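You operate a simulated robot arm through the tools that you are given. There is no shell and no other tool. Be economical: measure what you need, move in short steps, check, and stop when the job is done.

Carry out the task below with a simulated robot arm. There is one attempt and no reset: what you move stays moved.

JOB
Put one clip on the black axle and one on the gold axle.
Fine: both go back into the rack.

Only the result counts: the job must be done as asked and must still hold three seconds after the hand-in. Knocking over, shifting, dropping, spilling or breaking anything else fails it.

ROBOT AND FRAMES
A 6-joint arm with a two-finger parallel gripper, fixed in place. Base frame: the origin is at the foot of the arm, x ahead of it, y to its left, z up; the work surface is at about z = 866. Units: mm, degrees, N and s.
With the tool pointing down near the work surface it reaches from about 260 to 680 mm from the base axis. Its first joint turns from -66.0 to 66.0 degrees. Payload 2.9 kg.
The tool frame sits at the grasp point between the pads (the TCP): z along the fingers, y along the line on which they close. The tips reach 30 mm beyond it. Largest opening 110 mm; finger width 20, thickness 10; the body of the gripper, 48 by 112 mm, starts 55 mm behind the TCP.
Orientation is told as [roll, pitch, yaw] about the base's x, y, z axes, in that order, counted from this pose: with the fingers straight down and closing along the base's y, the tool's x points along the base's -x, its y along +y and its z along -z.

CONTROLS
- The arm moves only by the tool move_arm. Its argument "deltas" is a list of rows, each an object (a shift or turn left out is 0, a gripper value left out holds the last) with "xyz": the shift along the tool's x, y, z in units of 40 mm (1.0 is 40 mm), a list of three; "delta_rot": the turn, a rotation vector about the tool's x, y, z in units of 5 degrees (1.0 is 5 degrees), a list of three; "fingers": the finger opening in m, from 0 to 0.11. In form: [{"xyz": [dx, dy, dz], "delta_rot": [rx, ry, rz], "fingers": fingers}, ...]. A call has 1 to 10 rows; each row shifts and turns the commanded pose from where the row before left it, along the tool's axes as they then stand. A call with a number of a shift or a turn outside -1 to 1 is refused whole. Rows are played at 5 a second. More than 50 mm and 8.6 degrees between two rows, or a gripper value outside its range, and nothing of the call is played. A pose out of reach is approached as far as the arm can. The call stops where the force on the tool passes 40 N (or 10 N more than at its start, if that is more) or the arm is blocked; 0.2 s more then pass. The fingers move at their own pace (about 108 mm/s each) and stop on an object; they squeeze with about 41 N. The grip force told is the motor's: it shows also when the fingers shut on nothing. Time passes only in rows, and 0.2 s behind the last, so rows that do not move let the fingers close. It gives the time, the measured TCP pose, the force on the tool (base axes), the opening and the grip force at its end, in the units of the frame above (readings bear some noise).
- Cameras (640 x 400 px; columns grow to the right, rows downward): "scene" is fixed at [64.6, 417.2, 1410.9]; the picture's right is [-0.88, -0.47, 0.00], its down [-0.16, 0.30, -0.94] and it looks along [0.44, -0.83, -0.34] (base axes); focal length 317 px, centre (320, 200). "wrist" rides on the gripper at [-36, 0, -57] in the tool frame; the picture's right is [0.00, -1.00, 0.00], its down [0.97, 0.00, -0.24] and it looks along [0.24, 0.00, 0.97] (tool axes); focal length 218 px, centre (320, 200).
- snapshot(camera): a new picture of that camera. No time passes.
- locate(camera, pixels): for up to 12 pixels [column, row] of the newest picture of that camera ("zoom" is the newest enlarged one), the place [x, y, z] in the base frame of the surface seen there, good to about 2 mm. No time passes.
- enlarge(camera, box): a new picture of the part [left, top, right, bottom] of that camera's present view, enlarged. No time passes.
- job_done(): hands the job in; it is judged then, once.

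Work in short steps. Measure before you move; look again where a grasp or a placing could have gone wrong, and mend it. You have 80 turns and 34 pictures in all, those below and enlarged ones among them. Open the gripper and draw the arm clear of the work before you hand the job in, unless the task says otherwise; then end with one line.

The tools are called after "Call:" as a command line: name --argument value ..., lists and objects as JSON in quotes. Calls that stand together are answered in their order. move_arm: Moves the arm, as the interface text tells. Its arguments: {"type":"object","properties":{"deltas":{"type":"array","items":{"type":"object","properties":{"xyz":{"type":"array","items":{"type":"number"}},"delta_rot":{"type":"array","items":{"type":"number"}},"fingers":{"type":"number"}}}}},"required":["deltas"]} The other tools are called the same way: snapshot (camera) takes a picture; locate (camera, pixels) gives the place of the surface under pixels of a picture; enlarge (camera, box) takes an enlarged picture of a part of a camera's view; job_done () hands the job in.

At the start:

```text
clock: 0.0
ee_pos: [352.0, -293.5, 1210.5]
orientation: [0.0, 0.0, -0.1]
wrist_force: [-0.7, 0.5, 0.2]
opening: 109.9
grasp_force: 0.1
```

scene: 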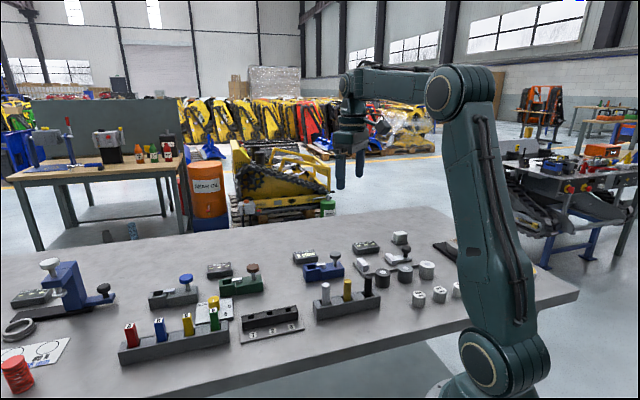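
wrist: 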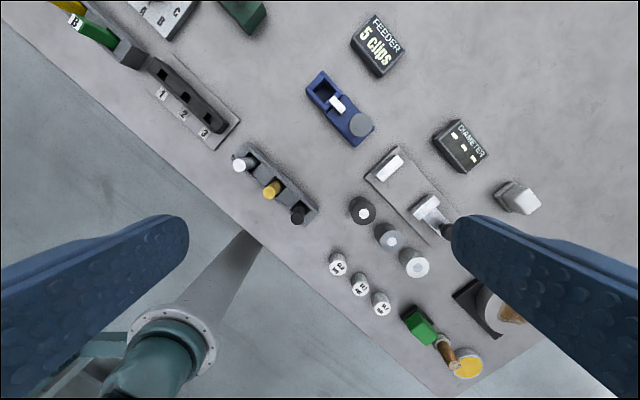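

The scene shows an axle rack (about 345,297), a feeder, and several other fixtures. I'll enlarge these before planning.

Call:
enlarge --camera "scene" --box '[280, 220, 480, 345]'

Call:
enlarge --camera "scene" --box '[100, 240, 320, 378]'

Call:
enlarge --camera "wrist" --box '[220, 0, 540, 200]'

```text
3.20 times, centred on (380, 282) of scene
```

zoom: 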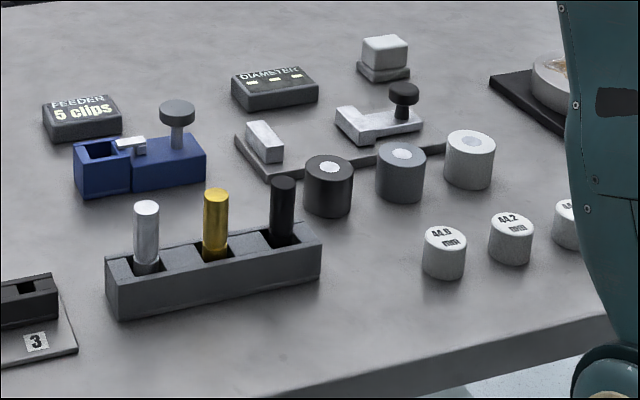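

```text
2.90 times, centred on (210, 309) of scene
```

zoom: 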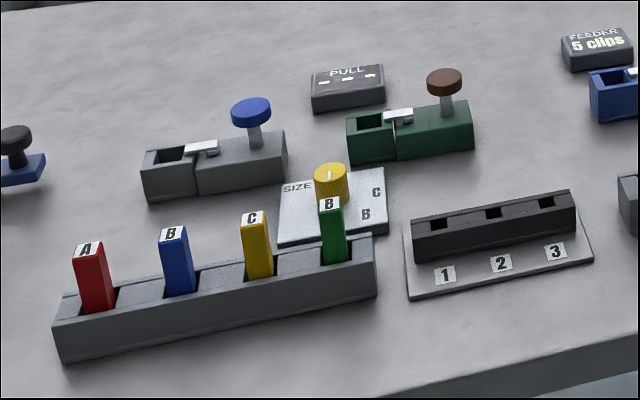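

```text
2.00 times, centred on (380, 100) of wrist
```

zoom: 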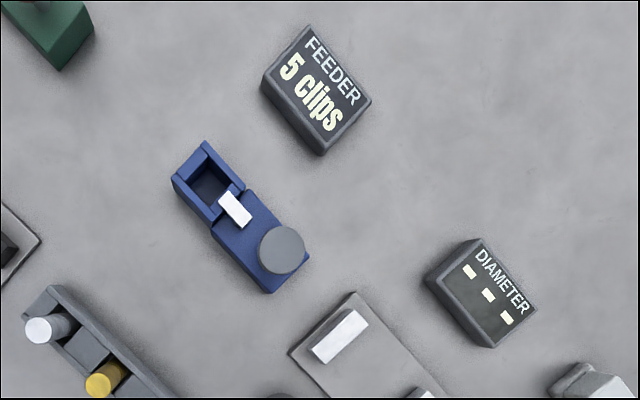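

The blue device next to the "FEEDER 5 clips" display looks like the clip fitter: pocket, small white slider, plunger knob. I'll measure it and the rack.

Call:
locate --camera "zoom" --pixels '[[205, 143], [175, 180], [212, 185], [225, 198], [245, 217], [280, 250], [272, 288], [308, 258], [210, 222], [244, 184]]'

Call:
locate --camera "wrist" --pixels '[[239, 165], [269, 192], [297, 216], [251, 144], [317, 211], [234, 160], [303, 224], [262, 163], [285, 189], [160, 62], [204, 120]]'

Call:
enlarge --camera "scene" --box '[290, 240, 370, 290]'

```text
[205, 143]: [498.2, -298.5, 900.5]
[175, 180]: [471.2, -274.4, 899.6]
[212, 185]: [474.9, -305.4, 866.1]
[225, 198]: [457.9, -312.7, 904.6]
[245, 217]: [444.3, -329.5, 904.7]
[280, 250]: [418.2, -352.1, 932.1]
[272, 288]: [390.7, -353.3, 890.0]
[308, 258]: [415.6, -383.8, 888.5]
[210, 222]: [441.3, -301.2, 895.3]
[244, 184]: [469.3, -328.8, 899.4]
```

```text
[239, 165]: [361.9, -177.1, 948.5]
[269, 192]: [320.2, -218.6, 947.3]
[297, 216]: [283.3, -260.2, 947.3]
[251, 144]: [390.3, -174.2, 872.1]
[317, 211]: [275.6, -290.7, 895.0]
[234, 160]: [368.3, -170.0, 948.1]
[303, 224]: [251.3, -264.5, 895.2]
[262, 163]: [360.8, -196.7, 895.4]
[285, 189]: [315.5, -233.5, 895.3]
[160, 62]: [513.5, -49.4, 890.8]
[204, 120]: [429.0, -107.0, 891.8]
```

```text
8.00 times, centred on (330, 265) of scene
```

zoom: 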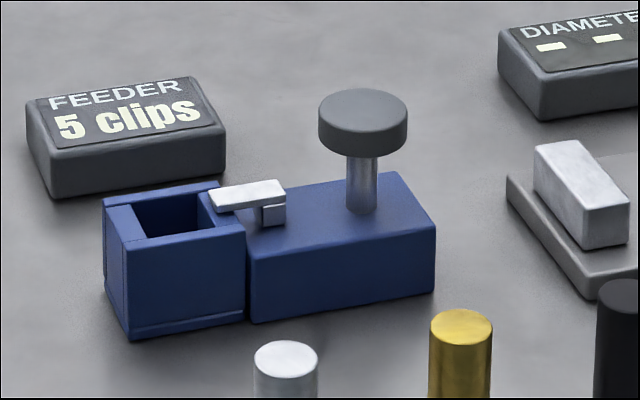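

Device geometry: pocket centre is near (470,-301) with its top at about 900, and the knob top is at 932 near (418,-352). Everything runs about 45° diagonally. I'll turn to yaw 45 while descending, keeping well above everything.

Call:
move_arm --deltas '[{"xyz": [0, 0, 0.4], "delta_rot": [0, 0, -1]}, {"xyz": [0, 0, 0.4], "delta_rot": [0, 0, -1]}, {"xyz": [0, 0, 0.4], "delta_rot": [0, 0, -1]}, {"xyz": [0, 0, 0.4], "delta_rot": [0, 0, -1]}, {"xyz": [0, 0, 0.4], "delta_rot": [0, 0, -1]}, {"xyz": [0, 0, 0.4], "delta_rot": [0, 0, -1]}, {"xyz": [0, 0, 0.4], "delta_rot": [0, 0, -1]}, {"xyz": [0, 0, 0.4], "delta_rot": [0, 0, -1]}, {"xyz": [0, 0, 0.4], "delta_rot": [0, 0, -1]}]'

```text
clock: 2.0
ee_pos: [351.5, -292.8, 1064.7]
orientation: [0.0, 0.1, 45.1]
wrist_force: [-0.1, -0.7, 0.1]
opening: 110.0
grasp_force: 0.0
```

The turn worked and the arm is at yaw 45.1. I'll take a wrist picture from here.

Call:
snapshot --camera "wrist"

```text
27 pictures are left
```

wrist: 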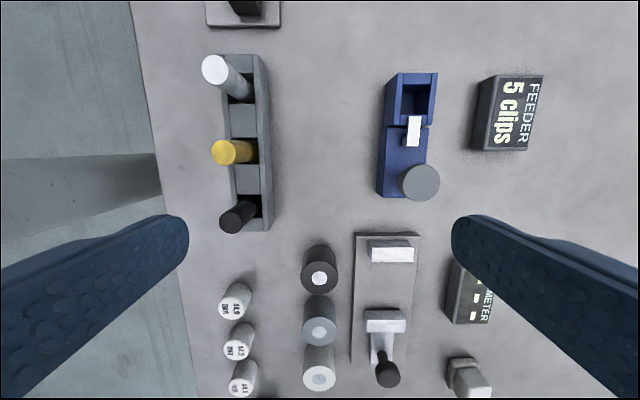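

The rack and feeder line up nearly with the picture axes. I'll measure the axle tops, the rack cells and the feeder pocket.

Call:
locate --camera "wrist" --pixels '[[203, 70], [228, 70], [215, 58], [215, 82], [212, 153], [237, 151], [224, 141], [224, 163], [220, 218], [243, 218], [231, 206], [231, 231]]'

Call:
locate --camera "wrist" --pixels '[[387, 74], [437, 74], [386, 126], [432, 126], [404, 86], [428, 86], [404, 110], [413, 131], [402, 182], [440, 182], [421, 165], [421, 200]]'

Call:
enlarge --camera "wrist" --box '[360, 50, 472, 220]'

Call:
enlarge --camera "wrist" --box '[180, 40, 300, 240]'

```text
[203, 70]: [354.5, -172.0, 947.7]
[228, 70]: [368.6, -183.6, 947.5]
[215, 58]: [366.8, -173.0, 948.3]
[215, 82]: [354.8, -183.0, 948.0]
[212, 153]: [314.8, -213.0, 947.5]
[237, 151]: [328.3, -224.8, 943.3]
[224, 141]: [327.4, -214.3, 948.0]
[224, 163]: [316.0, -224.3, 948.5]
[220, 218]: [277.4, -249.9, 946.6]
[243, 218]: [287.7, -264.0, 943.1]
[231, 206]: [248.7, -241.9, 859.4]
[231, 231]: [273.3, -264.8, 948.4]
```

```text
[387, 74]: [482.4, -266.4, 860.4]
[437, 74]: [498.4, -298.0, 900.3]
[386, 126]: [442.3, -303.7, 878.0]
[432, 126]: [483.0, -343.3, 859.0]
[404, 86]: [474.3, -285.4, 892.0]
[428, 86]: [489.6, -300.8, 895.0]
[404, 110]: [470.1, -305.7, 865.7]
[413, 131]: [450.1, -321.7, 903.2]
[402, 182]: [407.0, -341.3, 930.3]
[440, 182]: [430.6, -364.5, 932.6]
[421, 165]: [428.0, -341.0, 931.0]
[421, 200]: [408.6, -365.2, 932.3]
```

```text
2.35 times, centred on (416, 135) of wrist
```

zoom: 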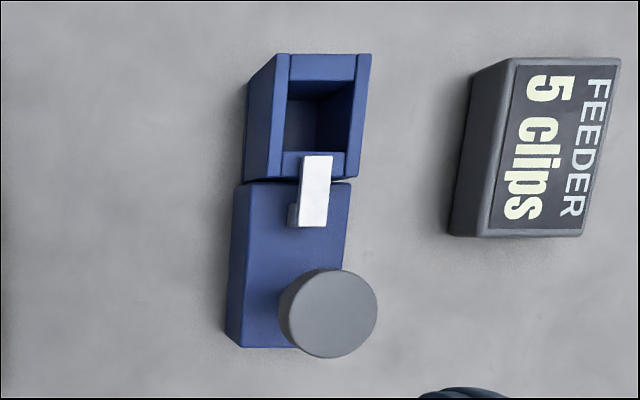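

```text
2.00 times, centred on (240, 140) of wrist
```

zoom: 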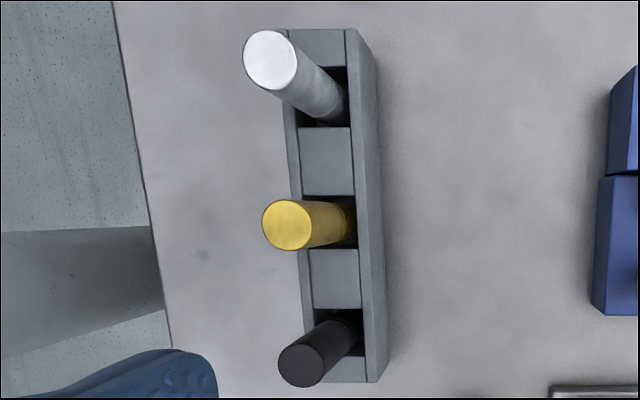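

I need accurate coordinates for the pocket's inner rim, the slider and the black axle top.

Call:
locate --camera "wrist" --pixels '[[401, 90], [401, 108], [433, 90], [432, 108], [416, 80], [416, 77], [409, 118], [423, 117], [408, 118], [421, 118], [408, 145], [419, 145]]'

Call:
locate --camera "zoom" --pixels '[[282, 364], [320, 364], [301, 346], [301, 382], [301, 364], [325, 130], [325, 192], [335, 252], [335, 306], [342, 360], [320, 50], [325, 160]]'

```text
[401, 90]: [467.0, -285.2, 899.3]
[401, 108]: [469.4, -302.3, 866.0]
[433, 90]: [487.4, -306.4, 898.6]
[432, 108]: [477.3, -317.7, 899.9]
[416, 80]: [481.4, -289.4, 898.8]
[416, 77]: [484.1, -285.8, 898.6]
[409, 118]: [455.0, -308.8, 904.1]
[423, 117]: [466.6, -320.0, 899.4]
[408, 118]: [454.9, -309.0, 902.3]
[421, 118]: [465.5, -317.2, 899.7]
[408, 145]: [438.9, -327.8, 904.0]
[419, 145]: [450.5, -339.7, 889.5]
```

```text
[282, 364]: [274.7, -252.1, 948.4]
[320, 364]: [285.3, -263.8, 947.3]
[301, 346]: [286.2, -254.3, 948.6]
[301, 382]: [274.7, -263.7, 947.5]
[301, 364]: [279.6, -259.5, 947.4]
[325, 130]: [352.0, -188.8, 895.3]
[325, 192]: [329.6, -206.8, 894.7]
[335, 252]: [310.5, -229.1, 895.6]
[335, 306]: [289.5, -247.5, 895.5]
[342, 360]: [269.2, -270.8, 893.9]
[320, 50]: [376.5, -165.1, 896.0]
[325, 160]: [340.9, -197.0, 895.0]
```

The axles stand centred in their slots: black (280.3,-258.5), gold (321.5,-219), tops at 948. The feeder pocket centre is about (470.5,-302.5) with its floor at 866. I'll move above the black axle with the fingers at 60 mm.

Call:
move_arm --deltas '[{"xyz": [0.325, 0.93, 0], "fingers": 0.06}, {"xyz": [0.325, 0.935, 0]}, {"xyz": [0, 0, 0.8]}, {"xyz": [0, 0, 0.8]}, {}]'

Call:
snapshot --camera "wrist"

```text
clock: 3.2
ee_pos: [281.1, -258.9, 1003.3]
orientation: [0.0, 0.0, 45.0]
wrist_force: [0.0, 0.0, 0.6]
opening: 59.9
grasp_force: 0.0
```

```text
24 pictures are left
```

wrist: 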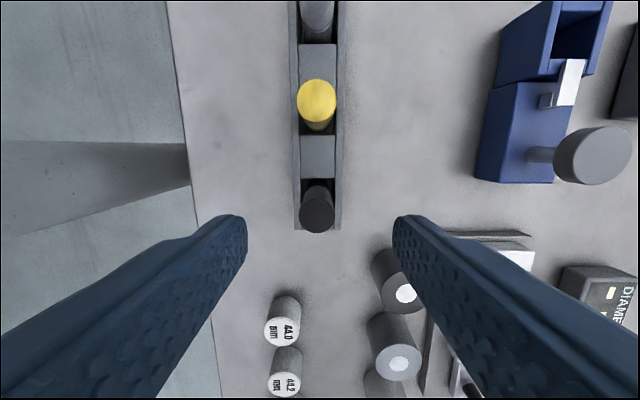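

The black axle sits centred between the fingers at (317,215). I'll check the height of the neighbouring roller, the rack floor and the axle position before lowering.

Call:
locate --camera "wrist" --pixels '[[301, 215], [333, 215], [317, 200], [317, 231], [404, 293], [385, 255], [330, 185], [304, 185], [300, 102], [335, 102], [317, 81], [317, 120]]'

```text
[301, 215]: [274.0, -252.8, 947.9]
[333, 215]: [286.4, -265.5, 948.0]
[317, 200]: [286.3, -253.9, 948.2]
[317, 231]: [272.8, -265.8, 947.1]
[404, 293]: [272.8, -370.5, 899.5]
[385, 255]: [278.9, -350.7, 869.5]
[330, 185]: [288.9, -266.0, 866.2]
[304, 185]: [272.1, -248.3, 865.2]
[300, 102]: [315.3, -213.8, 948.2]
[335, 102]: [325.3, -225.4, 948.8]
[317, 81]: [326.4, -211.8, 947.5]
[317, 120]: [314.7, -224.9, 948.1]
```

Rack and feeder floors are both at about 866, so the axle is 82 mm long. I'll lower to TCP z≈938 and close on it.

Call:
move_arm --deltas '[{"xyz": [0.0, 0, 0.8]}, {"xyz": [0.02, 0.0, 0.8]}, {"fingers": 0.01}, {}, {}]'

```text
clock: 4.4
ee_pos: [276.3, -259.1, 939.9]
orientation: [0.0, 0.1, 45.1]
wrist_force: [0.3, 0.1, 0.1]
opening: 19.0
grasp_force: 41.2
```

Gripped with a 19 mm opening and 41 N. I'll lift so the axle bottom clears everything (TCP about 1025).

Call:
move_arm --deltas '[{"xyz": [0, 0, -0.5]}, {"xyz": [0, 0, -0.8]}, {"xyz": [0, 0, -0.85]}, {}]'

Call:
snapshot --camera "wrist"

```text
clock: 5.4
ee_pos: [278.2, -259.1, 1024.0]
orientation: [-0.1, 0.0, 45.0]
wrist_force: [0.4, -0.2, -1.5]
opening: 18.8
grasp_force: 41.1
```

```text
23 pictures are left
```

wrist: 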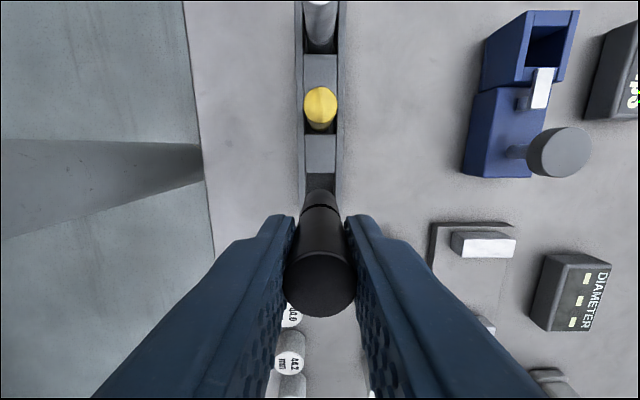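

The axle is held upright, and a groove shows near (320,207). I'll measure the groove and where the axle sits in the grip.

Call:
enlarge --camera "wrist" --box '[280, 170, 360, 320]'

Call:
locate --camera "wrist" --pixels '[[320, 207], [320, 204], [320, 212], [320, 190], [320, 235], [320, 265], [320, 285], [320, 312], [288, 285], [351, 285]]'

```text
2.67 times, centred on (320, 245) of wrist
```

zoom: 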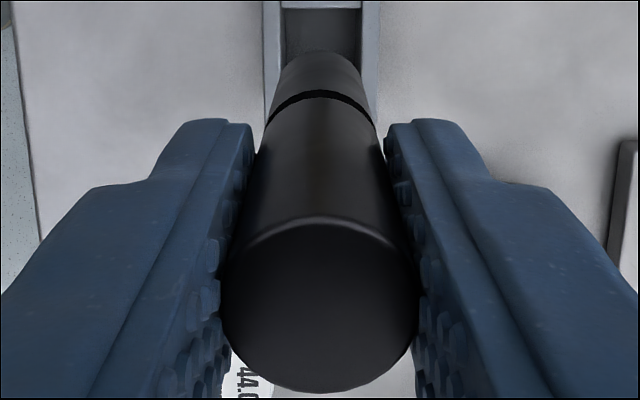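

```text
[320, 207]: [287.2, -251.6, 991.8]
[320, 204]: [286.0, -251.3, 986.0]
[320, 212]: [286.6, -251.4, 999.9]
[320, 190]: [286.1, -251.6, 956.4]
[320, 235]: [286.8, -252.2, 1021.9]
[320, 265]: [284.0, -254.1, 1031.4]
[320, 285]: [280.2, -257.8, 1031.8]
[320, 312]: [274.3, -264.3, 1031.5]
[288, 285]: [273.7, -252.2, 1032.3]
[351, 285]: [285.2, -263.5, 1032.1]
```

The groove is about 38–40 mm above the axle's bottom, which matches the slider height of about 904. I'll carry the axle above the feeder pocket.

Call:
move_arm --deltas '[{"xyz": [-0.517, -0.8315, 0]}, {"xyz": [-0.517, -0.8315, 0]}, {"xyz": [-0.517, -0.8315, 0]}, {"xyz": [-0.517, -0.8315, 0]}, {"xyz": [-0.517, -0.8315, 0]}, {}, {}]'

Call:
snapshot --camera "wrist"

```text
clock: 7.0
ee_pos: [471.1, -305.2, 1025.8]
orientation: [0.1, 0.0, 45.0]
wrist_force: [-0.6, 0.5, -2.4]
opening: 18.7
grasp_force: 41.1
```

```text
21 pictures are left
```

wrist: 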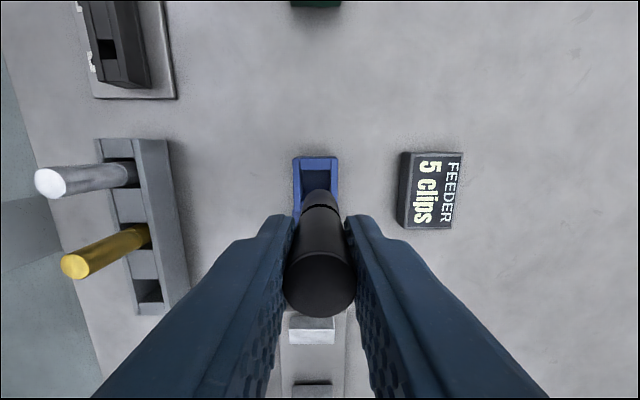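

The axle is over the pocket. I'll check its alignment against the rim.

Call:
enlarge --camera "wrist" --box '[280, 145, 360, 225]'

Call:
locate --camera "wrist" --pixels '[[295, 160], [337, 160], [297, 185], [336, 185], [317, 163], [317, 168], [320, 264], [320, 316], [287, 288], [352, 288], [302, 175], [331, 175]]'

```text
5.00 times, centred on (320, 185) of wrist
```

zoom: 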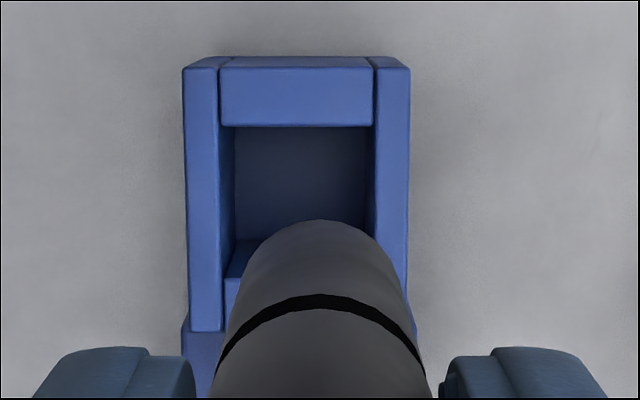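

```text
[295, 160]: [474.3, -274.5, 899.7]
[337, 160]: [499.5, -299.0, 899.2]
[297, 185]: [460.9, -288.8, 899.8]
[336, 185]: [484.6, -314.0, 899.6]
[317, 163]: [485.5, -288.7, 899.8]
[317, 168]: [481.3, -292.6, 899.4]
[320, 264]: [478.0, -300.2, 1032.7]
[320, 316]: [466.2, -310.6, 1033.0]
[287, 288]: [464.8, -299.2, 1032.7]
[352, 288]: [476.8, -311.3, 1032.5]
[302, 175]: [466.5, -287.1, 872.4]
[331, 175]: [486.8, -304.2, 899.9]
```

The axle needs about +3.2 mm along tool y and −2.6 mm along tool x to be centred. I'll correct that, lower partway (bottom to about 910) and check.

Call:
move_arm --deltas '[{"xyz": [-0.065, 0.08, 0]}, {"xyz": [0, 0, 0.5]}, {"xyz": [0, 0, 0.5]}, {}, {}]'

Call:
enlarge --camera "wrist" --box '[270, 130, 370, 230]'

Call:
enlarge --camera "scene" --box '[280, 220, 376, 280]'

```text
clock: 8.2
ee_pos: [469.6, -299.9, 984.5]
orientation: [0.0, 0.0, 45.0]
wrist_force: [0.0, 1.1, -1.6]
opening: 19.1
grasp_force: 40.7
```

```text
4.00 times, centred on (320, 180) of wrist
```

zoom: 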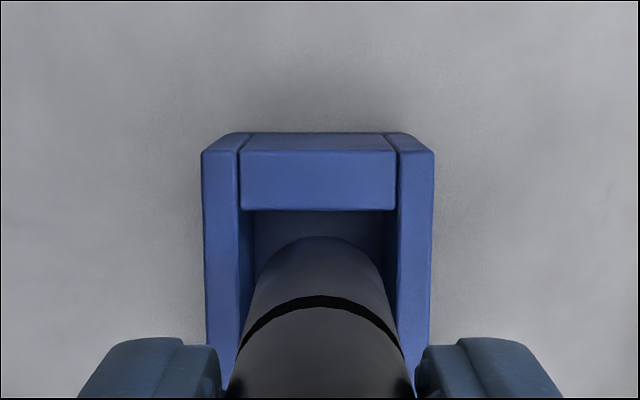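

```text
6.67 times, centred on (328, 250) of scene
```

zoom: 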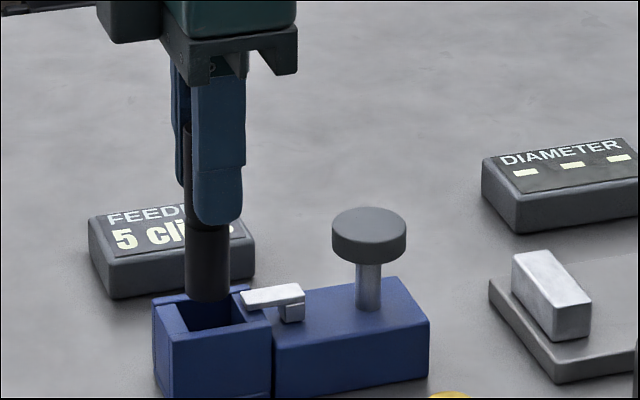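

It is aligned laterally (rim centre 318.5 against the axle at 320). I'll lower most of the way into the pocket in small steps.

Call:
move_arm --deltas '[{"xyz": [0, 0, 0.3]}, {"xyz": [0, 0, 0.3]}, {"xyz": [0, 0, 0.3]}, {}]'

Call:
enlarge --camera "wrist" --box '[260, 110, 380, 330]'

```text
clock: 9.2
ee_pos: [470.4, -299.8, 947.9]
orientation: [0.0, 0.0, 45.1]
wrist_force: [-0.1, 0.5, -1.3]
opening: 19.1
grasp_force: 40.9
```

```text
1.82 times, centred on (320, 220) of wrist
```

zoom: 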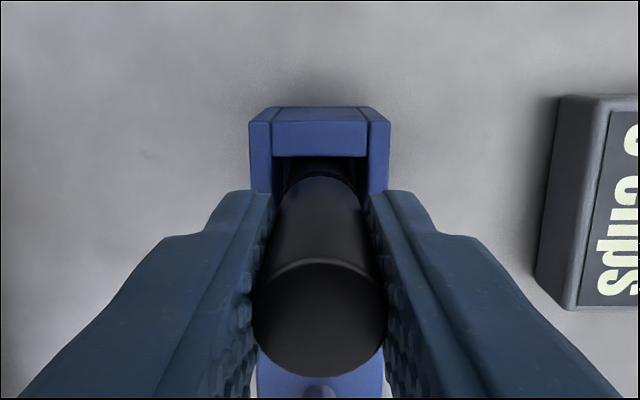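

No contact yet, with the bottom at about 873. I'll continue down in 1–2 mm steps until it touches.

Call:
move_arm --deltas '[{"xyz": [0, 0, 0.05]}, {"xyz": [0, 0, 0.05]}, {"xyz": [0, 0, 0.025]}, {}]'

```text
clock: 10.2
ee_pos: [470.3, -299.1, 942.3]
orientation: [0.0, 0.1, 45.0]
wrist_force: [0.1, 0.2, -1.3]
opening: 19.2
grasp_force: 40.8
```

Call:
move_arm --deltas '[{"xyz": [0, 0, 0.025]}, {"xyz": [0, 0, 0.02]}, {}]'

```text
clock: 11.0
ee_pos: [470.9, -299.8, 941.6]
orientation: [0.1, 0.0, 45.0]
wrist_force: [-0.8, -0.3, -1.9]
opening: 18.9
grasp_force: 40.8
```

Still no contact force. I'll go another millimetre or two.

Call:
move_arm --deltas '[{"xyz": [0, 0, 0.025]}, {}, {}]'

```text
clock: 11.8
ee_pos: [471.6, -298.6, 939.9]
orientation: [0.1, 0.0, 45.1]
wrist_force: [0.1, 0.0, -1.8]
opening: 18.9
grasp_force: 41.6
```

Call:
move_arm --deltas '[{"xyz": [0, 0, 0.025]}, {}, {}]'

Call:
snapshot --camera "wrist"

Call:
locate --camera "wrist" --pixels '[[320, 270], [320, 285], [320, 305], [290, 285], [350, 285], [300, 290]]'

```text
clock: 12.6
ee_pos: [471.4, -300.2, 940.1]
orientation: [0.0, -0.1, 44.9]
wrist_force: [-3.8, 0.8, 7.7]
opening: 19.1
grasp_force: 41.1
```

```text
16 pictures are left
```

wrist: 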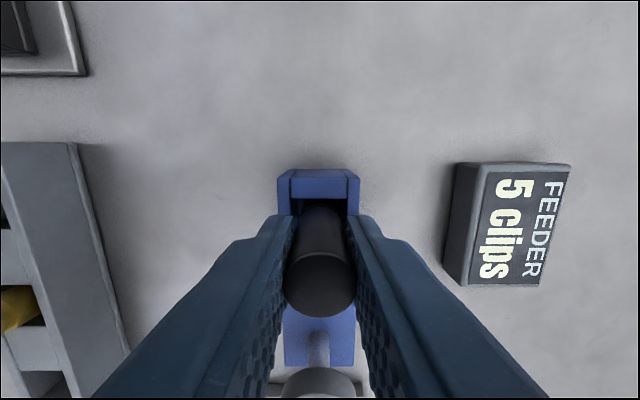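

```text
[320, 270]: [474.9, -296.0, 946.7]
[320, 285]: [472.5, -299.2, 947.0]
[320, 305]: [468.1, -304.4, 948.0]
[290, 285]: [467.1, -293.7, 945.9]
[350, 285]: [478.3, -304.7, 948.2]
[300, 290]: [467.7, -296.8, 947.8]
```

Contact: 7.7 N upward and the axle top is at about 947.5, so it's standing on the floor. I'll open and rise clear.

Call:
move_arm --deltas '[{"xyz": [0, 0, -0.01], "fingers": 0.06}, {}, {"xyz": [0, 0, -0.5]}, {"xyz": [0, 0, -1]}, {}]'

Call:
snapshot --camera "wrist"

```text
clock: 13.8
ee_pos: [471.5, -299.2, 999.3]
orientation: [0.1, 0.0, 45.0]
wrist_force: [-0.6, 0.7, 0.1]
opening: 59.8
grasp_force: 0.0
```

```text
15 pictures are left
```

wrist: 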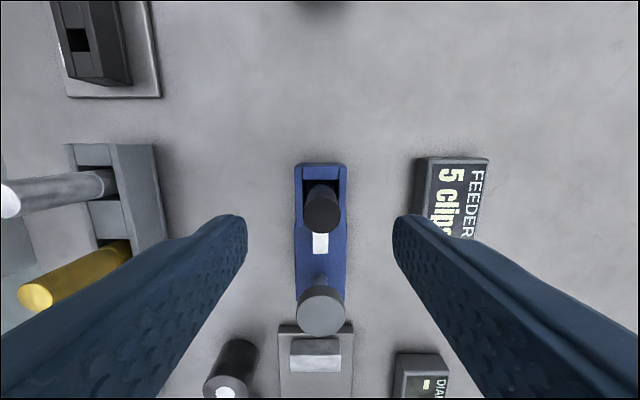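

The axle stands upright in the pocket at (321,208). The knob is at (320,311), so I'll get its exact centre.

Call:
locate --camera "wrist" --pixels '[[320, 288], [320, 334], [297, 311], [343, 311], [320, 311], [305, 208], [338, 208], [321, 192], [321, 230]]'

Call:
move_arm --deltas '[{"xyz": [0.945, 0, 0], "fingers": 0.0}, {"xyz": [0.945, 0, 0]}, {}, {}]'

```text
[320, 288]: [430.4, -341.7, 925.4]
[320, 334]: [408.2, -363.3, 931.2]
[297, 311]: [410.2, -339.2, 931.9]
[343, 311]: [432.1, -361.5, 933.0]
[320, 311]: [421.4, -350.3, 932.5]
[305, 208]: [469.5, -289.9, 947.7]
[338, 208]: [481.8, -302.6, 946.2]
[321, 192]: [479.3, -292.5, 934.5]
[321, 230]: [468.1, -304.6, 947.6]
```

```text
clock: 14.8
ee_pos: [417.9, -353.1, 999.1]
orientation: [0.0, 0.0, 44.9]
wrist_force: [0.0, -0.2, 0.0]
opening: 0.0
grasp_force: 37.7
```

The TCP is over the knob (420,-351.5) with the fingers closed, and the tips are about 37 mm above it. I'll press down stepwise.

Call:
move_arm --deltas '[{"xyz": [0, 0, 0.8]}, {"xyz": [0, 0, 0.1]}, {"xyz": [0, 0, 0.1]}, {"xyz": [0, 0, 0.1]}, {}]'

```text
clock: 16.0
ee_pos: [417.7, -354.3, 956.0]
orientation: [-0.1, 0.0, 45.0]
wrist_force: [-1.2, -0.3, 3.6]
opening: 0.0
grasp_force: 37.7
```

The tips have touched (3.6 N, about 6 mm into the stroke). I'll continue pressing.

Call:
move_arm --deltas '[{"xyz": [0, 0, 0.1]}, {"xyz": [0, 0, 0.1]}, {"xyz": [0, 0, 0.1]}, {}]'

Call:
enlarge --camera "scene" --box '[280, 220, 376, 280]'

```text
clock: 17.0
ee_pos: [417.3, -355.1, 946.1]
orientation: [-0.3, 0.0, 44.9]
wrist_force: [-7.8, 3.7, 36.9]
opening: 0.0
grasp_force: 37.7
```

```text
6.67 times, centred on (328, 250) of scene
```

zoom: 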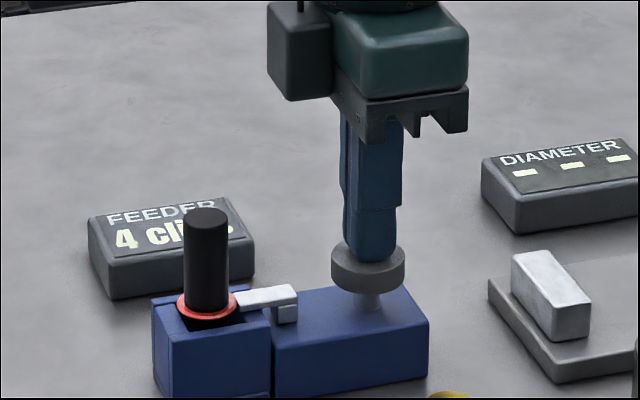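

The display shows "4 clips" and a red clip is on the black axle. I'll release the knob, rise and return above the axle with the fingers open.

Call:
move_arm --deltas '[{"xyz": [0, 0, -0.4]}, {"xyz": [0, 0, -0.9]}, {"xyz": [-0.945, 0, 0], "fingers": 0.06}, {"xyz": [-0.945, 0, 0]}, {}, {}]'

Call:
snapshot --camera "wrist"

Call:
locate --camera "wrist" --pixels '[[305, 211], [337, 211], [321, 211], [321, 230], [320, 311], [304, 195], [338, 195]]'

```text
clock: 18.4
ee_pos: [469.5, -299.7, 996.7]
orientation: [0.0, 0.0, 45.0]
wrist_force: [-0.8, 1.1, 0.4]
opening: 60.2
grasp_force: 0.1
```

```text
13 pictures are left
```

wrist: 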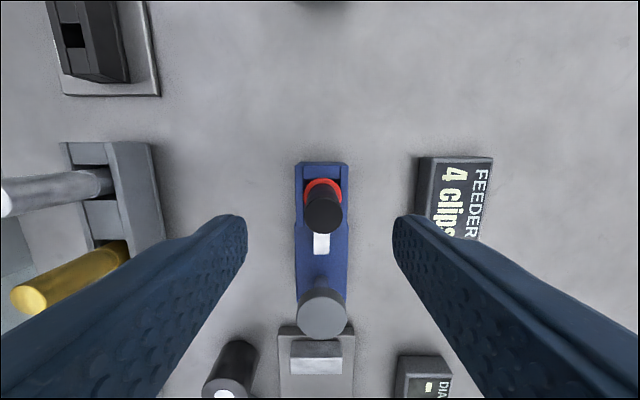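

```text
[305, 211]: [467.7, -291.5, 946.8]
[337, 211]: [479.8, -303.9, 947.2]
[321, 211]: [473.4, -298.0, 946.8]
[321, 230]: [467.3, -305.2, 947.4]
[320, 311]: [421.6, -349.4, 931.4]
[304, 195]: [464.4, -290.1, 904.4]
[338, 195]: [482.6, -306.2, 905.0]
```

The axle is centred at (473,-298.5) and the clip is at z≈905. I'll lower to TCP ≈ 942 (tips 912, above the clip) and grip.

Call:
move_arm --deltas '[{"xyz": [0, 0, 0.7]}, {"xyz": [-0.03, 0, 0.675]}, {"fingers": 0.01}, {}, {}]'

```text
clock: 19.6
ee_pos: [470.8, -298.3, 938.7]
orientation: [-0.1, -0.1, 45.0]
wrist_force: [0.4, -0.7, -0.6]
opening: 19.1
grasp_force: 41.1
```

Gripped. I'll lift straight up and check.

Call:
move_arm --deltas '[{"xyz": [0, 0, -0.5]}, {"xyz": [0, 0, -0.8]}, {"xyz": [0, 0, -0.85]}, {}, {}]'

Call:
snapshot --camera "wrist"

Call:
locate --camera "wrist" --pixels '[[320, 285], [320, 310], [290, 285], [350, 285]]'

```text
clock: 20.8
ee_pos: [470.6, -298.3, 1026.3]
orientation: [-0.1, -0.1, 45.0]
wrist_force: [0.2, -0.8, -1.0]
opening: 19.2
grasp_force: 40.6
```

```text
12 pictures are left
```

wrist: 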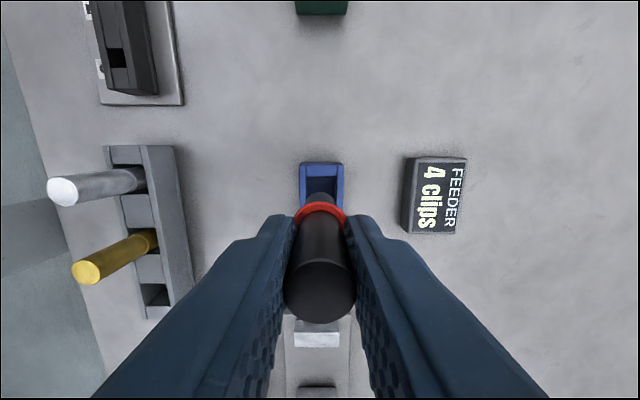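

```text
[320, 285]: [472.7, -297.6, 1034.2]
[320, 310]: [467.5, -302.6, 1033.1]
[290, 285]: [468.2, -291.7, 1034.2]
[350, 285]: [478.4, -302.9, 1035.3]
```

The axle with its clip lifted cleanly (top 1034, centre about (471.7,-298.7)). I'll carry it back above the empty black slot at (280.2,-258.7).

Call:
move_arm --deltas '[{"xyz": [0.5355, 0.8185, 0]}, {"xyz": [0.5355, 0.8185, 0]}, {"xyz": [0.5355, 0.8185, 0]}, {"xyz": [0.5355, 0.8185, 0]}, {"xyz": [0.5355, 0.8185, 0]}, {}, {"xyz": [0, 0, 0.5]}, {"xyz": [0, 0, 0.4]}, {}]'

Call:
snapshot --camera "wrist"

Call:
locate --camera "wrist" --pixels '[[320, 285], [320, 310], [290, 285], [350, 285], [303, 165], [338, 165]]'

```text
clock: 22.8
ee_pos: [280.3, -259.7, 989.7]
orientation: [0.0, 0.1, 45.0]
wrist_force: [0.9, -0.1, -2.3]
opening: 19.1
grasp_force: 40.9
```

```text
11 pictures are left
```

wrist: 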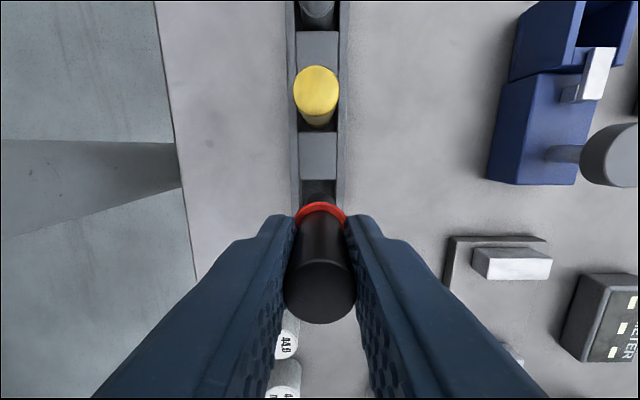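

```text
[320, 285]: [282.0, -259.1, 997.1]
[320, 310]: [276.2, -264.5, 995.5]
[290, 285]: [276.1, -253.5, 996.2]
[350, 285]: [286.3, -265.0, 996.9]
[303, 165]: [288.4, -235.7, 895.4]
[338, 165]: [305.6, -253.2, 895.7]
```

The axle is aligned with the slot (slot centre at column 318.5, axle at 320). Its bottom is at about 914; I'll lower 43 mm, then creep.

Call:
move_arm --deltas '[{"xyz": [0, 0.01, 0.35]}, {"xyz": [0, 0, 0.35]}, {"xyz": [0, 0, 0.25]}, {"xyz": [0, 0, 0.125]}, {}]'

```text
clock: 24.0
ee_pos: [280.2, -258.8, 947.7]
orientation: [0.0, 0.0, 45.1]
wrist_force: [-0.9, -0.3, -3.1]
opening: 18.9
grasp_force: 40.8
```

Call:
move_arm --deltas '[{"xyz": [0, 0, 0.05]}, {"xyz": [0, 0, 0.025]}, {}]'

```text
clock: 24.8
ee_pos: [278.8, -258.9, 945.5]
orientation: [0.0, 0.0, 45.0]
wrist_force: [0.3, -0.1, -1.9]
opening: 19.1
grasp_force: 41.5
```

No contact yet after 46 mm of descent. About 2–3 mm remain.

Call:
move_arm --deltas '[{"xyz": [0, 0, 0.03]}, {"xyz": [0, 0, 0.02]}, {}]'

```text
clock: 25.6
ee_pos: [277.9, -260.4, 942.8]
orientation: [-0.1, 0.0, 45.0]
wrist_force: [0.4, -0.1, -1.8]
opening: 19.1
grasp_force: 41.2
```

Call:
move_arm --deltas '[{"xyz": [0, 0, 0.025]}, {}]'

```text
clock: 26.2
ee_pos: [278.8, -260.1, 941.5]
orientation: [0.1, 0.0, 45.0]
wrist_force: [-0.3, 0.1, -1.9]
opening: 18.9
grasp_force: 40.7
```

Call:
move_arm --deltas '[{"xyz": [0, 0, 0.025]}, {}]'

```text
clock: 26.8
ee_pos: [278.5, -259.8, 939.9]
orientation: [0.0, 0.0, 45.0]
wrist_force: [-1.1, -0.2, -2.0]
opening: 19.0
grasp_force: 40.8
```

Descent now equals the lift (86 mm), so contact should be imminent.

Call:
move_arm --deltas '[{"xyz": [0, 0, 0.02]}, {}]'

```text
clock: 27.4
ee_pos: [279.9, -260.8, 941.6]
orientation: [0.1, 0.1, 45.0]
wrist_force: [-1.0, 0.0, 1.2]
opening: 19.1
grasp_force: 40.7
```

The force changed from −2 to +1.2 N, so it has touched down. I'll open, rise and view.

Call:
move_arm --deltas '[{"fingers": 0.05}, {}, {"xyz": [0, 0, -0.6]}, {"xyz": [0, 0, -0.9]}, {}]'

Call:
snapshot --camera "wrist"

Call:
locate --camera "wrist" --pixels '[[317, 215], [300, 102], [335, 102], [317, 81], [317, 120], [317, 102]]'

```text
clock: 28.6
ee_pos: [278.0, -259.8, 1000.8]
orientation: [0.0, 0.0, 45.0]
wrist_force: [-0.7, -0.1, 0.2]
opening: 50.4
grasp_force: 0.1
```

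```text
10 pictures are left
```

wrist: 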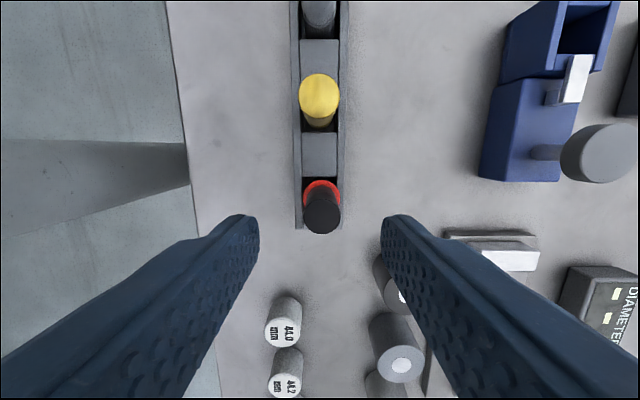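

```text
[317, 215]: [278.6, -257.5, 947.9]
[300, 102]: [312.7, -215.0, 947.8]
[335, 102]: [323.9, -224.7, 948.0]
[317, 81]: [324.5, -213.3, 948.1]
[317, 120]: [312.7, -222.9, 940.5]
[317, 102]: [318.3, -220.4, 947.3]
```

The black axle stands with its clip on. The gold axle is about 57.5 mm further along −tool x, on the same line. I'll move over it and lower to TCP ≈ 941.

Call:
move_arm --deltas '[{"xyz": [-0.72, 0, 0]}, {"xyz": [-0.72, 0, 0]}, {}, {"xyz": [0, 0, 0.75]}, {"xyz": [0, 0, 0.75]}, {"fingers": 0.01}, {}, {}]'

```text
clock: 30.4
ee_pos: [319.4, -218.0, 940.3]
orientation: [0.0, 0.0, 45.0]
wrist_force: [0.1, 1.6, -0.6]
opening: 19.2
grasp_force: 40.8
```

Gripped with a 19.2 mm opening. I'll lift 86 mm and check the hold.

Call:
move_arm --deltas '[{"xyz": [0, 0, -0.5]}, {"xyz": [0, 0, -0.8]}, {"xyz": [0, 0, -0.85]}, {}, {}]'

Call:
snapshot --camera "wrist"

Call:
locate --camera "wrist" --pixels '[[320, 285], [320, 310], [290, 285], [350, 285], [320, 265], [320, 204], [320, 207]]'

```text
clock: 31.6
ee_pos: [320.9, -215.3, 1027.8]
orientation: [0.1, -0.1, 45.0]
wrist_force: [1.6, -0.1, -1.6]
opening: 19.3
grasp_force: 40.7
```

```text
9 pictures are left
```

wrist: 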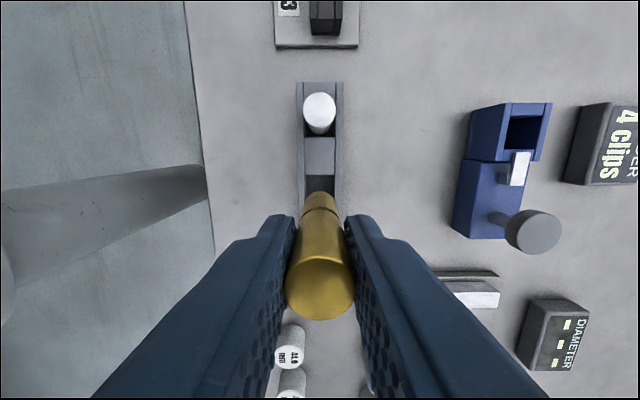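

```text
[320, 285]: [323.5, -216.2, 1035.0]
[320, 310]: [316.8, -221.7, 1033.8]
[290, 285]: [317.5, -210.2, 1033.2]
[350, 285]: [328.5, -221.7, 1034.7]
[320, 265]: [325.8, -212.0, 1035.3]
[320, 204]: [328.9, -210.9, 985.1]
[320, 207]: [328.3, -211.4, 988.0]
```

Held well, centre about (322.2,-216.8). I'll carry it to the pocket location that worked before (472.3,-299) and lower partway.

Call:
move_arm --deltas '[{"xyz": [-0.2395, -0.82, 0]}, {"xyz": [-0.2395, -0.82, 0]}, {"xyz": [-0.2395, -0.82, 0]}, {"xyz": [-0.2395, -0.82, 0]}, {"xyz": [-0.2395, -0.82, 0]}, {}, {"xyz": [0, 0, 0.5]}, {"xyz": [0, 0, 0.5]}, {}, {}]'

Call:
snapshot --camera "wrist"

Call:
locate --camera "wrist" --pixels '[[320, 285], [320, 310], [290, 285], [350, 285], [295, 175], [345, 175]]'

```text
clock: 33.8
ee_pos: [468.9, -300.3, 986.4]
orientation: [-0.1, -0.1, 45.1]
wrist_force: [-0.2, -0.3, -2.3]
opening: 19.2
grasp_force: 41.3
```

```text
8 pictures are left
```

wrist: 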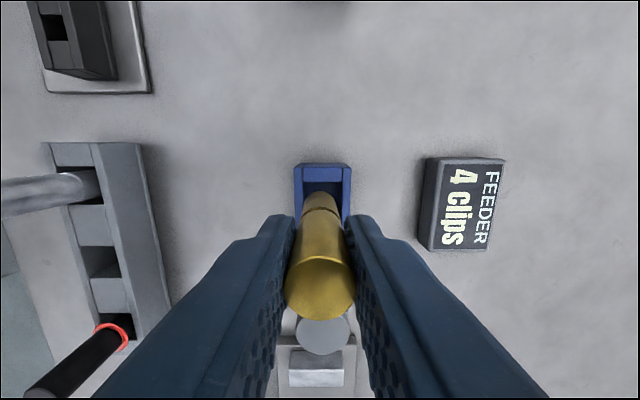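

```text
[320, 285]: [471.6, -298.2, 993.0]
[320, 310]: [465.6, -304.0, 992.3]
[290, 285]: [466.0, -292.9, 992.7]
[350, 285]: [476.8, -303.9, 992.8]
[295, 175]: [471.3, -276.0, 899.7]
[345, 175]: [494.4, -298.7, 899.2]
```

The pocket centre is at column 322.5 against the axle at 320, so I'll shift 1.3 mm along −y. Then I'll lower about 42 mm into the pocket.

Call:
move_arm --deltas '[{"xyz": [-0.02, -0.033, 0]}, {"xyz": [0, 0, 0.35]}, {"xyz": [0, 0, 0.35]}, {"xyz": [0, 0, 0.25]}, {"xyz": [0, 0, 0.1]}, {}]'

```text
clock: 35.2
ee_pos: [472.6, -300.7, 942.7]
orientation: [0.0, -0.1, 44.9]
wrist_force: [0.4, 0.2, -2.1]
opening: 19.4
grasp_force: 40.8
```

82 of the 86 mm is done with no contact. I'll creep the rest.

Call:
move_arm --deltas '[{"xyz": [0, 0, 0.05]}, {"xyz": [0, 0, 0.025]}, {"xyz": [0, 0, 0.02]}, {}]'

```text
clock: 36.2
ee_pos: [473.7, -299.5, 939.9]
orientation: [0.0, 0.0, 45.0]
wrist_force: [-1.9, 1.9, 6.0]
opening: 19.0
grasp_force: 40.4
```

It touched down with 6 N. I'll release, rise and look.

Call:
move_arm --deltas '[{"fingers": 0.06}, {}, {"xyz": [0, 0, -0.5]}, {"xyz": [0, 0, -1]}, {}]'

Call:
snapshot --camera "wrist"

Call:
locate --camera "wrist" --pixels '[[320, 211], [304, 211], [336, 211], [320, 311], [297, 311], [343, 311]]'

```text
clock: 37.4
ee_pos: [470.9, -299.4, 1001.6]
orientation: [0.1, 0.0, 45.0]
wrist_force: [0.5, 0.9, 0.8]
opening: 59.9
grasp_force: 0.0
```

```text
7 pictures are left
```

wrist: 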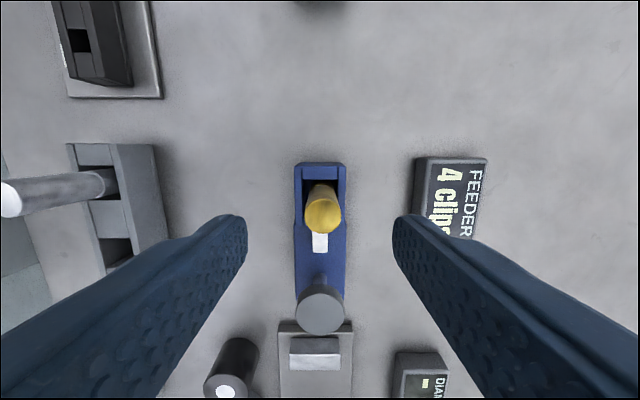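

```text
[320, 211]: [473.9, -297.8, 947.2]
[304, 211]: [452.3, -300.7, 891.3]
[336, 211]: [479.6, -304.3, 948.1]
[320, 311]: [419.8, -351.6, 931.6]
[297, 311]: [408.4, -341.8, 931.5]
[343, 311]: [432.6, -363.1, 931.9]
```

The gold axle stands in the pocket just as the black one did. I'll close the fingers, move over the knob and press through the same stroke.

Call:
move_arm --deltas '[{"xyz": [0.945, 0, 0], "fingers": 0.0}, {"xyz": [0.945, 0, 0]}, {}, {}, {"xyz": [0, 0, 0.8]}, {"xyz": [0, 0, 0.1]}, {"xyz": [0, 0, 0.1]}, {"xyz": [0, 0, 0.1]}, {}]'

Call:
move_arm --deltas '[{"xyz": [0, 0, 0.1]}, {"xyz": [0, 0, 0.1]}, {"xyz": [0, 0, 0.1]}, {}]'

Call:
enlarge --camera "scene" --box '[280, 220, 376, 280]'

```text
clock: 39.4
ee_pos: [419.0, -352.5, 955.8]
orientation: [0.0, 0.0, 45.0]
wrist_force: [1.9, 0.7, 3.2]
opening: 0.2
grasp_force: 38.1
```

```text
clock: 40.6
ee_pos: [419.2, -354.7, 947.0]
orientation: [-0.1, 0.0, 45.1]
wrist_force: [-4.4, 3.0, 10.5]
opening: 0.1
grasp_force: 37.6
stopped in row 4: the force on the tool passed its limit (the readings are from after the stop); the commanded pose is now the measured one
```

```text
6.67 times, centred on (328, 250) of scene
```

zoom: 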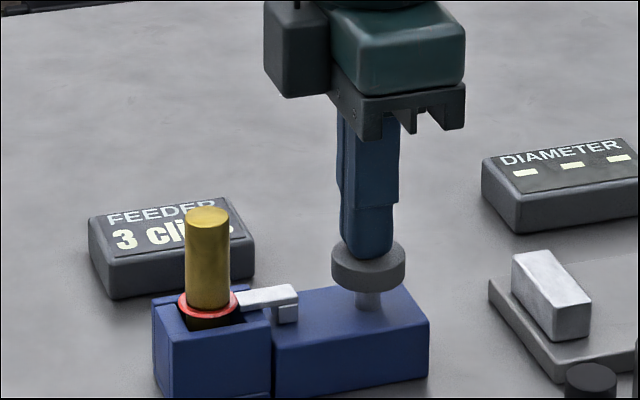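

The display shows "3 clips" and the gold axle has its red clip. I'll rise and return above the axle.

Call:
move_arm --deltas '[{"xyz": [0, 0, -0.4]}, {"xyz": [0, 0, -0.95]}, {"xyz": [-0.945, 0, 0], "fingers": 0.06}, {"xyz": [-0.945, 0, 0]}, {}, {}]'

Call:
snapshot --camera "wrist"

Call:
locate --camera "wrist" --pixels '[[320, 211], [308, 211], [334, 211], [320, 228], [320, 201]]'

```text
clock: 42.0
ee_pos: [473.7, -301.3, 1000.0]
orientation: [0.0, 0.0, 45.0]
wrist_force: [0.9, -1.2, -0.2]
opening: 59.8
grasp_force: 0.0
```

```text
5 pictures are left
```

wrist: 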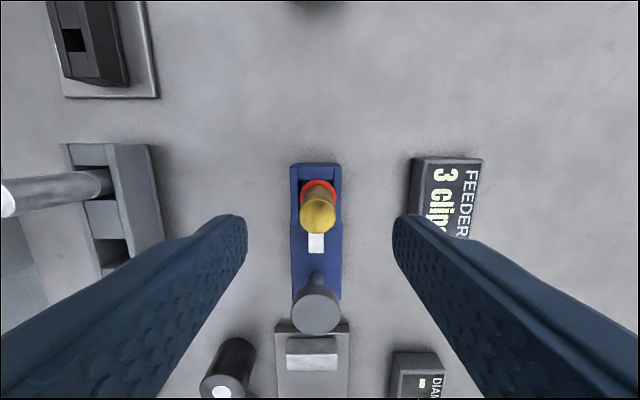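

```text
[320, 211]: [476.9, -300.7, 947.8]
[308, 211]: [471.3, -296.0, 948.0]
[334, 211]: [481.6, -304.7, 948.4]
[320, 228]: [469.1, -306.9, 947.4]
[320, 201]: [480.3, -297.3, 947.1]
```

The axle sits about 2.5 px left of centre, so I'll shift +1.4 mm along tool y, lower 58 mm and grip.

Call:
move_arm --deltas '[{"xyz": [-0.02, 0.036, 0]}, {"xyz": [0, 0, 0.75]}, {"xyz": [0, 0, 0.7]}, {"fingers": 0.01}, {}, {}]'

Call:
move_arm --deltas '[{"xyz": [0, 0, -0.5]}, {"xyz": [0, 0, -0.8]}, {"xyz": [0, 0, -0.85]}, {}, {}]'

Call:
snapshot --camera "wrist"

Call:
locate --camera "wrist" --pixels '[[320, 285], [320, 310], [290, 285], [350, 285], [320, 265]]'

```text
clock: 43.4
ee_pos: [473.6, -298.9, 943.0]
orientation: [-0.2, 0.0, 45.0]
wrist_force: [0.0, 0.0, -0.3]
opening: 19.3
grasp_force: 40.6
```

```text
clock: 44.6
ee_pos: [473.2, -300.0, 1029.2]
orientation: [-0.2, 0.0, 45.0]
wrist_force: [0.2, -0.3, -1.9]
opening: 19.4
grasp_force: 41.1
```

```text
4 pictures are left
```

wrist: 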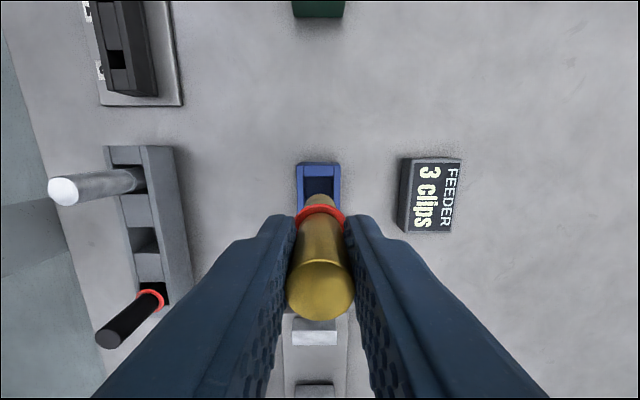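

```text
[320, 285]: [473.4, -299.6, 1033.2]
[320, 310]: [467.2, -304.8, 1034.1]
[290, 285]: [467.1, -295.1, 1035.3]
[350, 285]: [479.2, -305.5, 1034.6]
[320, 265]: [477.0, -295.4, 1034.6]
```

The gold axle with its clip is held, centre about (472.8,-300.6). I'll carry it to above its slot at (321,-218.7) and lower partway.

Call:
move_arm --deltas '[{"xyz": [0.247, 0.827, 0]}, {"xyz": [0.247, 0.827, 0]}, {"xyz": [0.247, 0.827, 0]}, {"xyz": [0.247, 0.827, 0]}, {"xyz": [0.247, 0.827, 0]}, {}, {"xyz": [0, 0, 0.5]}, {"xyz": [0, 0, 0.4]}, {}, {}]'

Call:
snapshot --camera "wrist"

Call:
locate --camera "wrist" --pixels '[[320, 285], [320, 310], [290, 285], [350, 285], [320, 265], [320, 150], [320, 170]]'

```text
clock: 46.8
ee_pos: [320.3, -217.0, 992.1]
orientation: [-0.1, 0.0, 45.0]
wrist_force: [0.0, 0.2, -1.9]
opening: 18.9
grasp_force: 40.9
```

```text
3 pictures are left
```

wrist: 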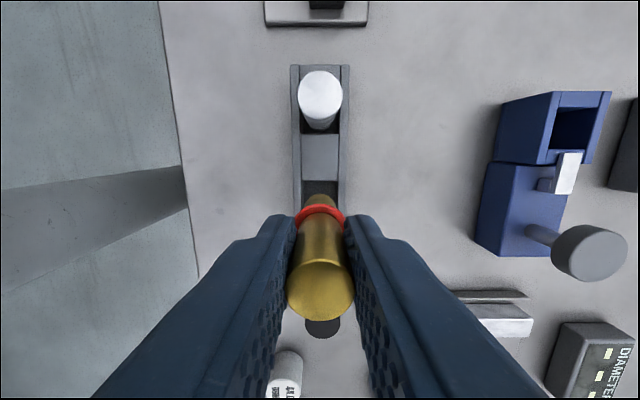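

```text
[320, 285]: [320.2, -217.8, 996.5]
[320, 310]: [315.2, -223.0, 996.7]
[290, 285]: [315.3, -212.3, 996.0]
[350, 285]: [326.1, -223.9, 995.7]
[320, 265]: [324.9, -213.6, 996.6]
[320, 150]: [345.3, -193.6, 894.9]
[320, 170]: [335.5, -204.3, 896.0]
```

Aligned (rack centre column 320, s≈101.5 against 102.3). I'll lower 46 mm, then creep.

Call:
move_arm --deltas '[{"xyz": [-0.01, 0, 0.35]}, {"xyz": [0, 0, 0.35]}, {"xyz": [0, 0, 0.3]}, {"xyz": [0, 0, 0.15]}, {}]'

Call:
move_arm --deltas '[{"xyz": [0, 0, 0.05]}, {"xyz": [0, 0, 0.025]}, {"xyz": [0, 0, 0.02]}, {}]'

```text
clock: 48.0
ee_pos: [321.4, -217.1, 947.0]
orientation: [-0.2, -0.1, 45.0]
wrist_force: [-0.4, 0.9, -1.2]
opening: 19.0
grasp_force: 40.8
```

```text
clock: 49.0
ee_pos: [319.5, -218.4, 942.9]
orientation: [-0.2, 0.0, 45.0]
wrist_force: [-2.3, -0.9, 8.5]
opening: 19.0
grasp_force: 40.8
```

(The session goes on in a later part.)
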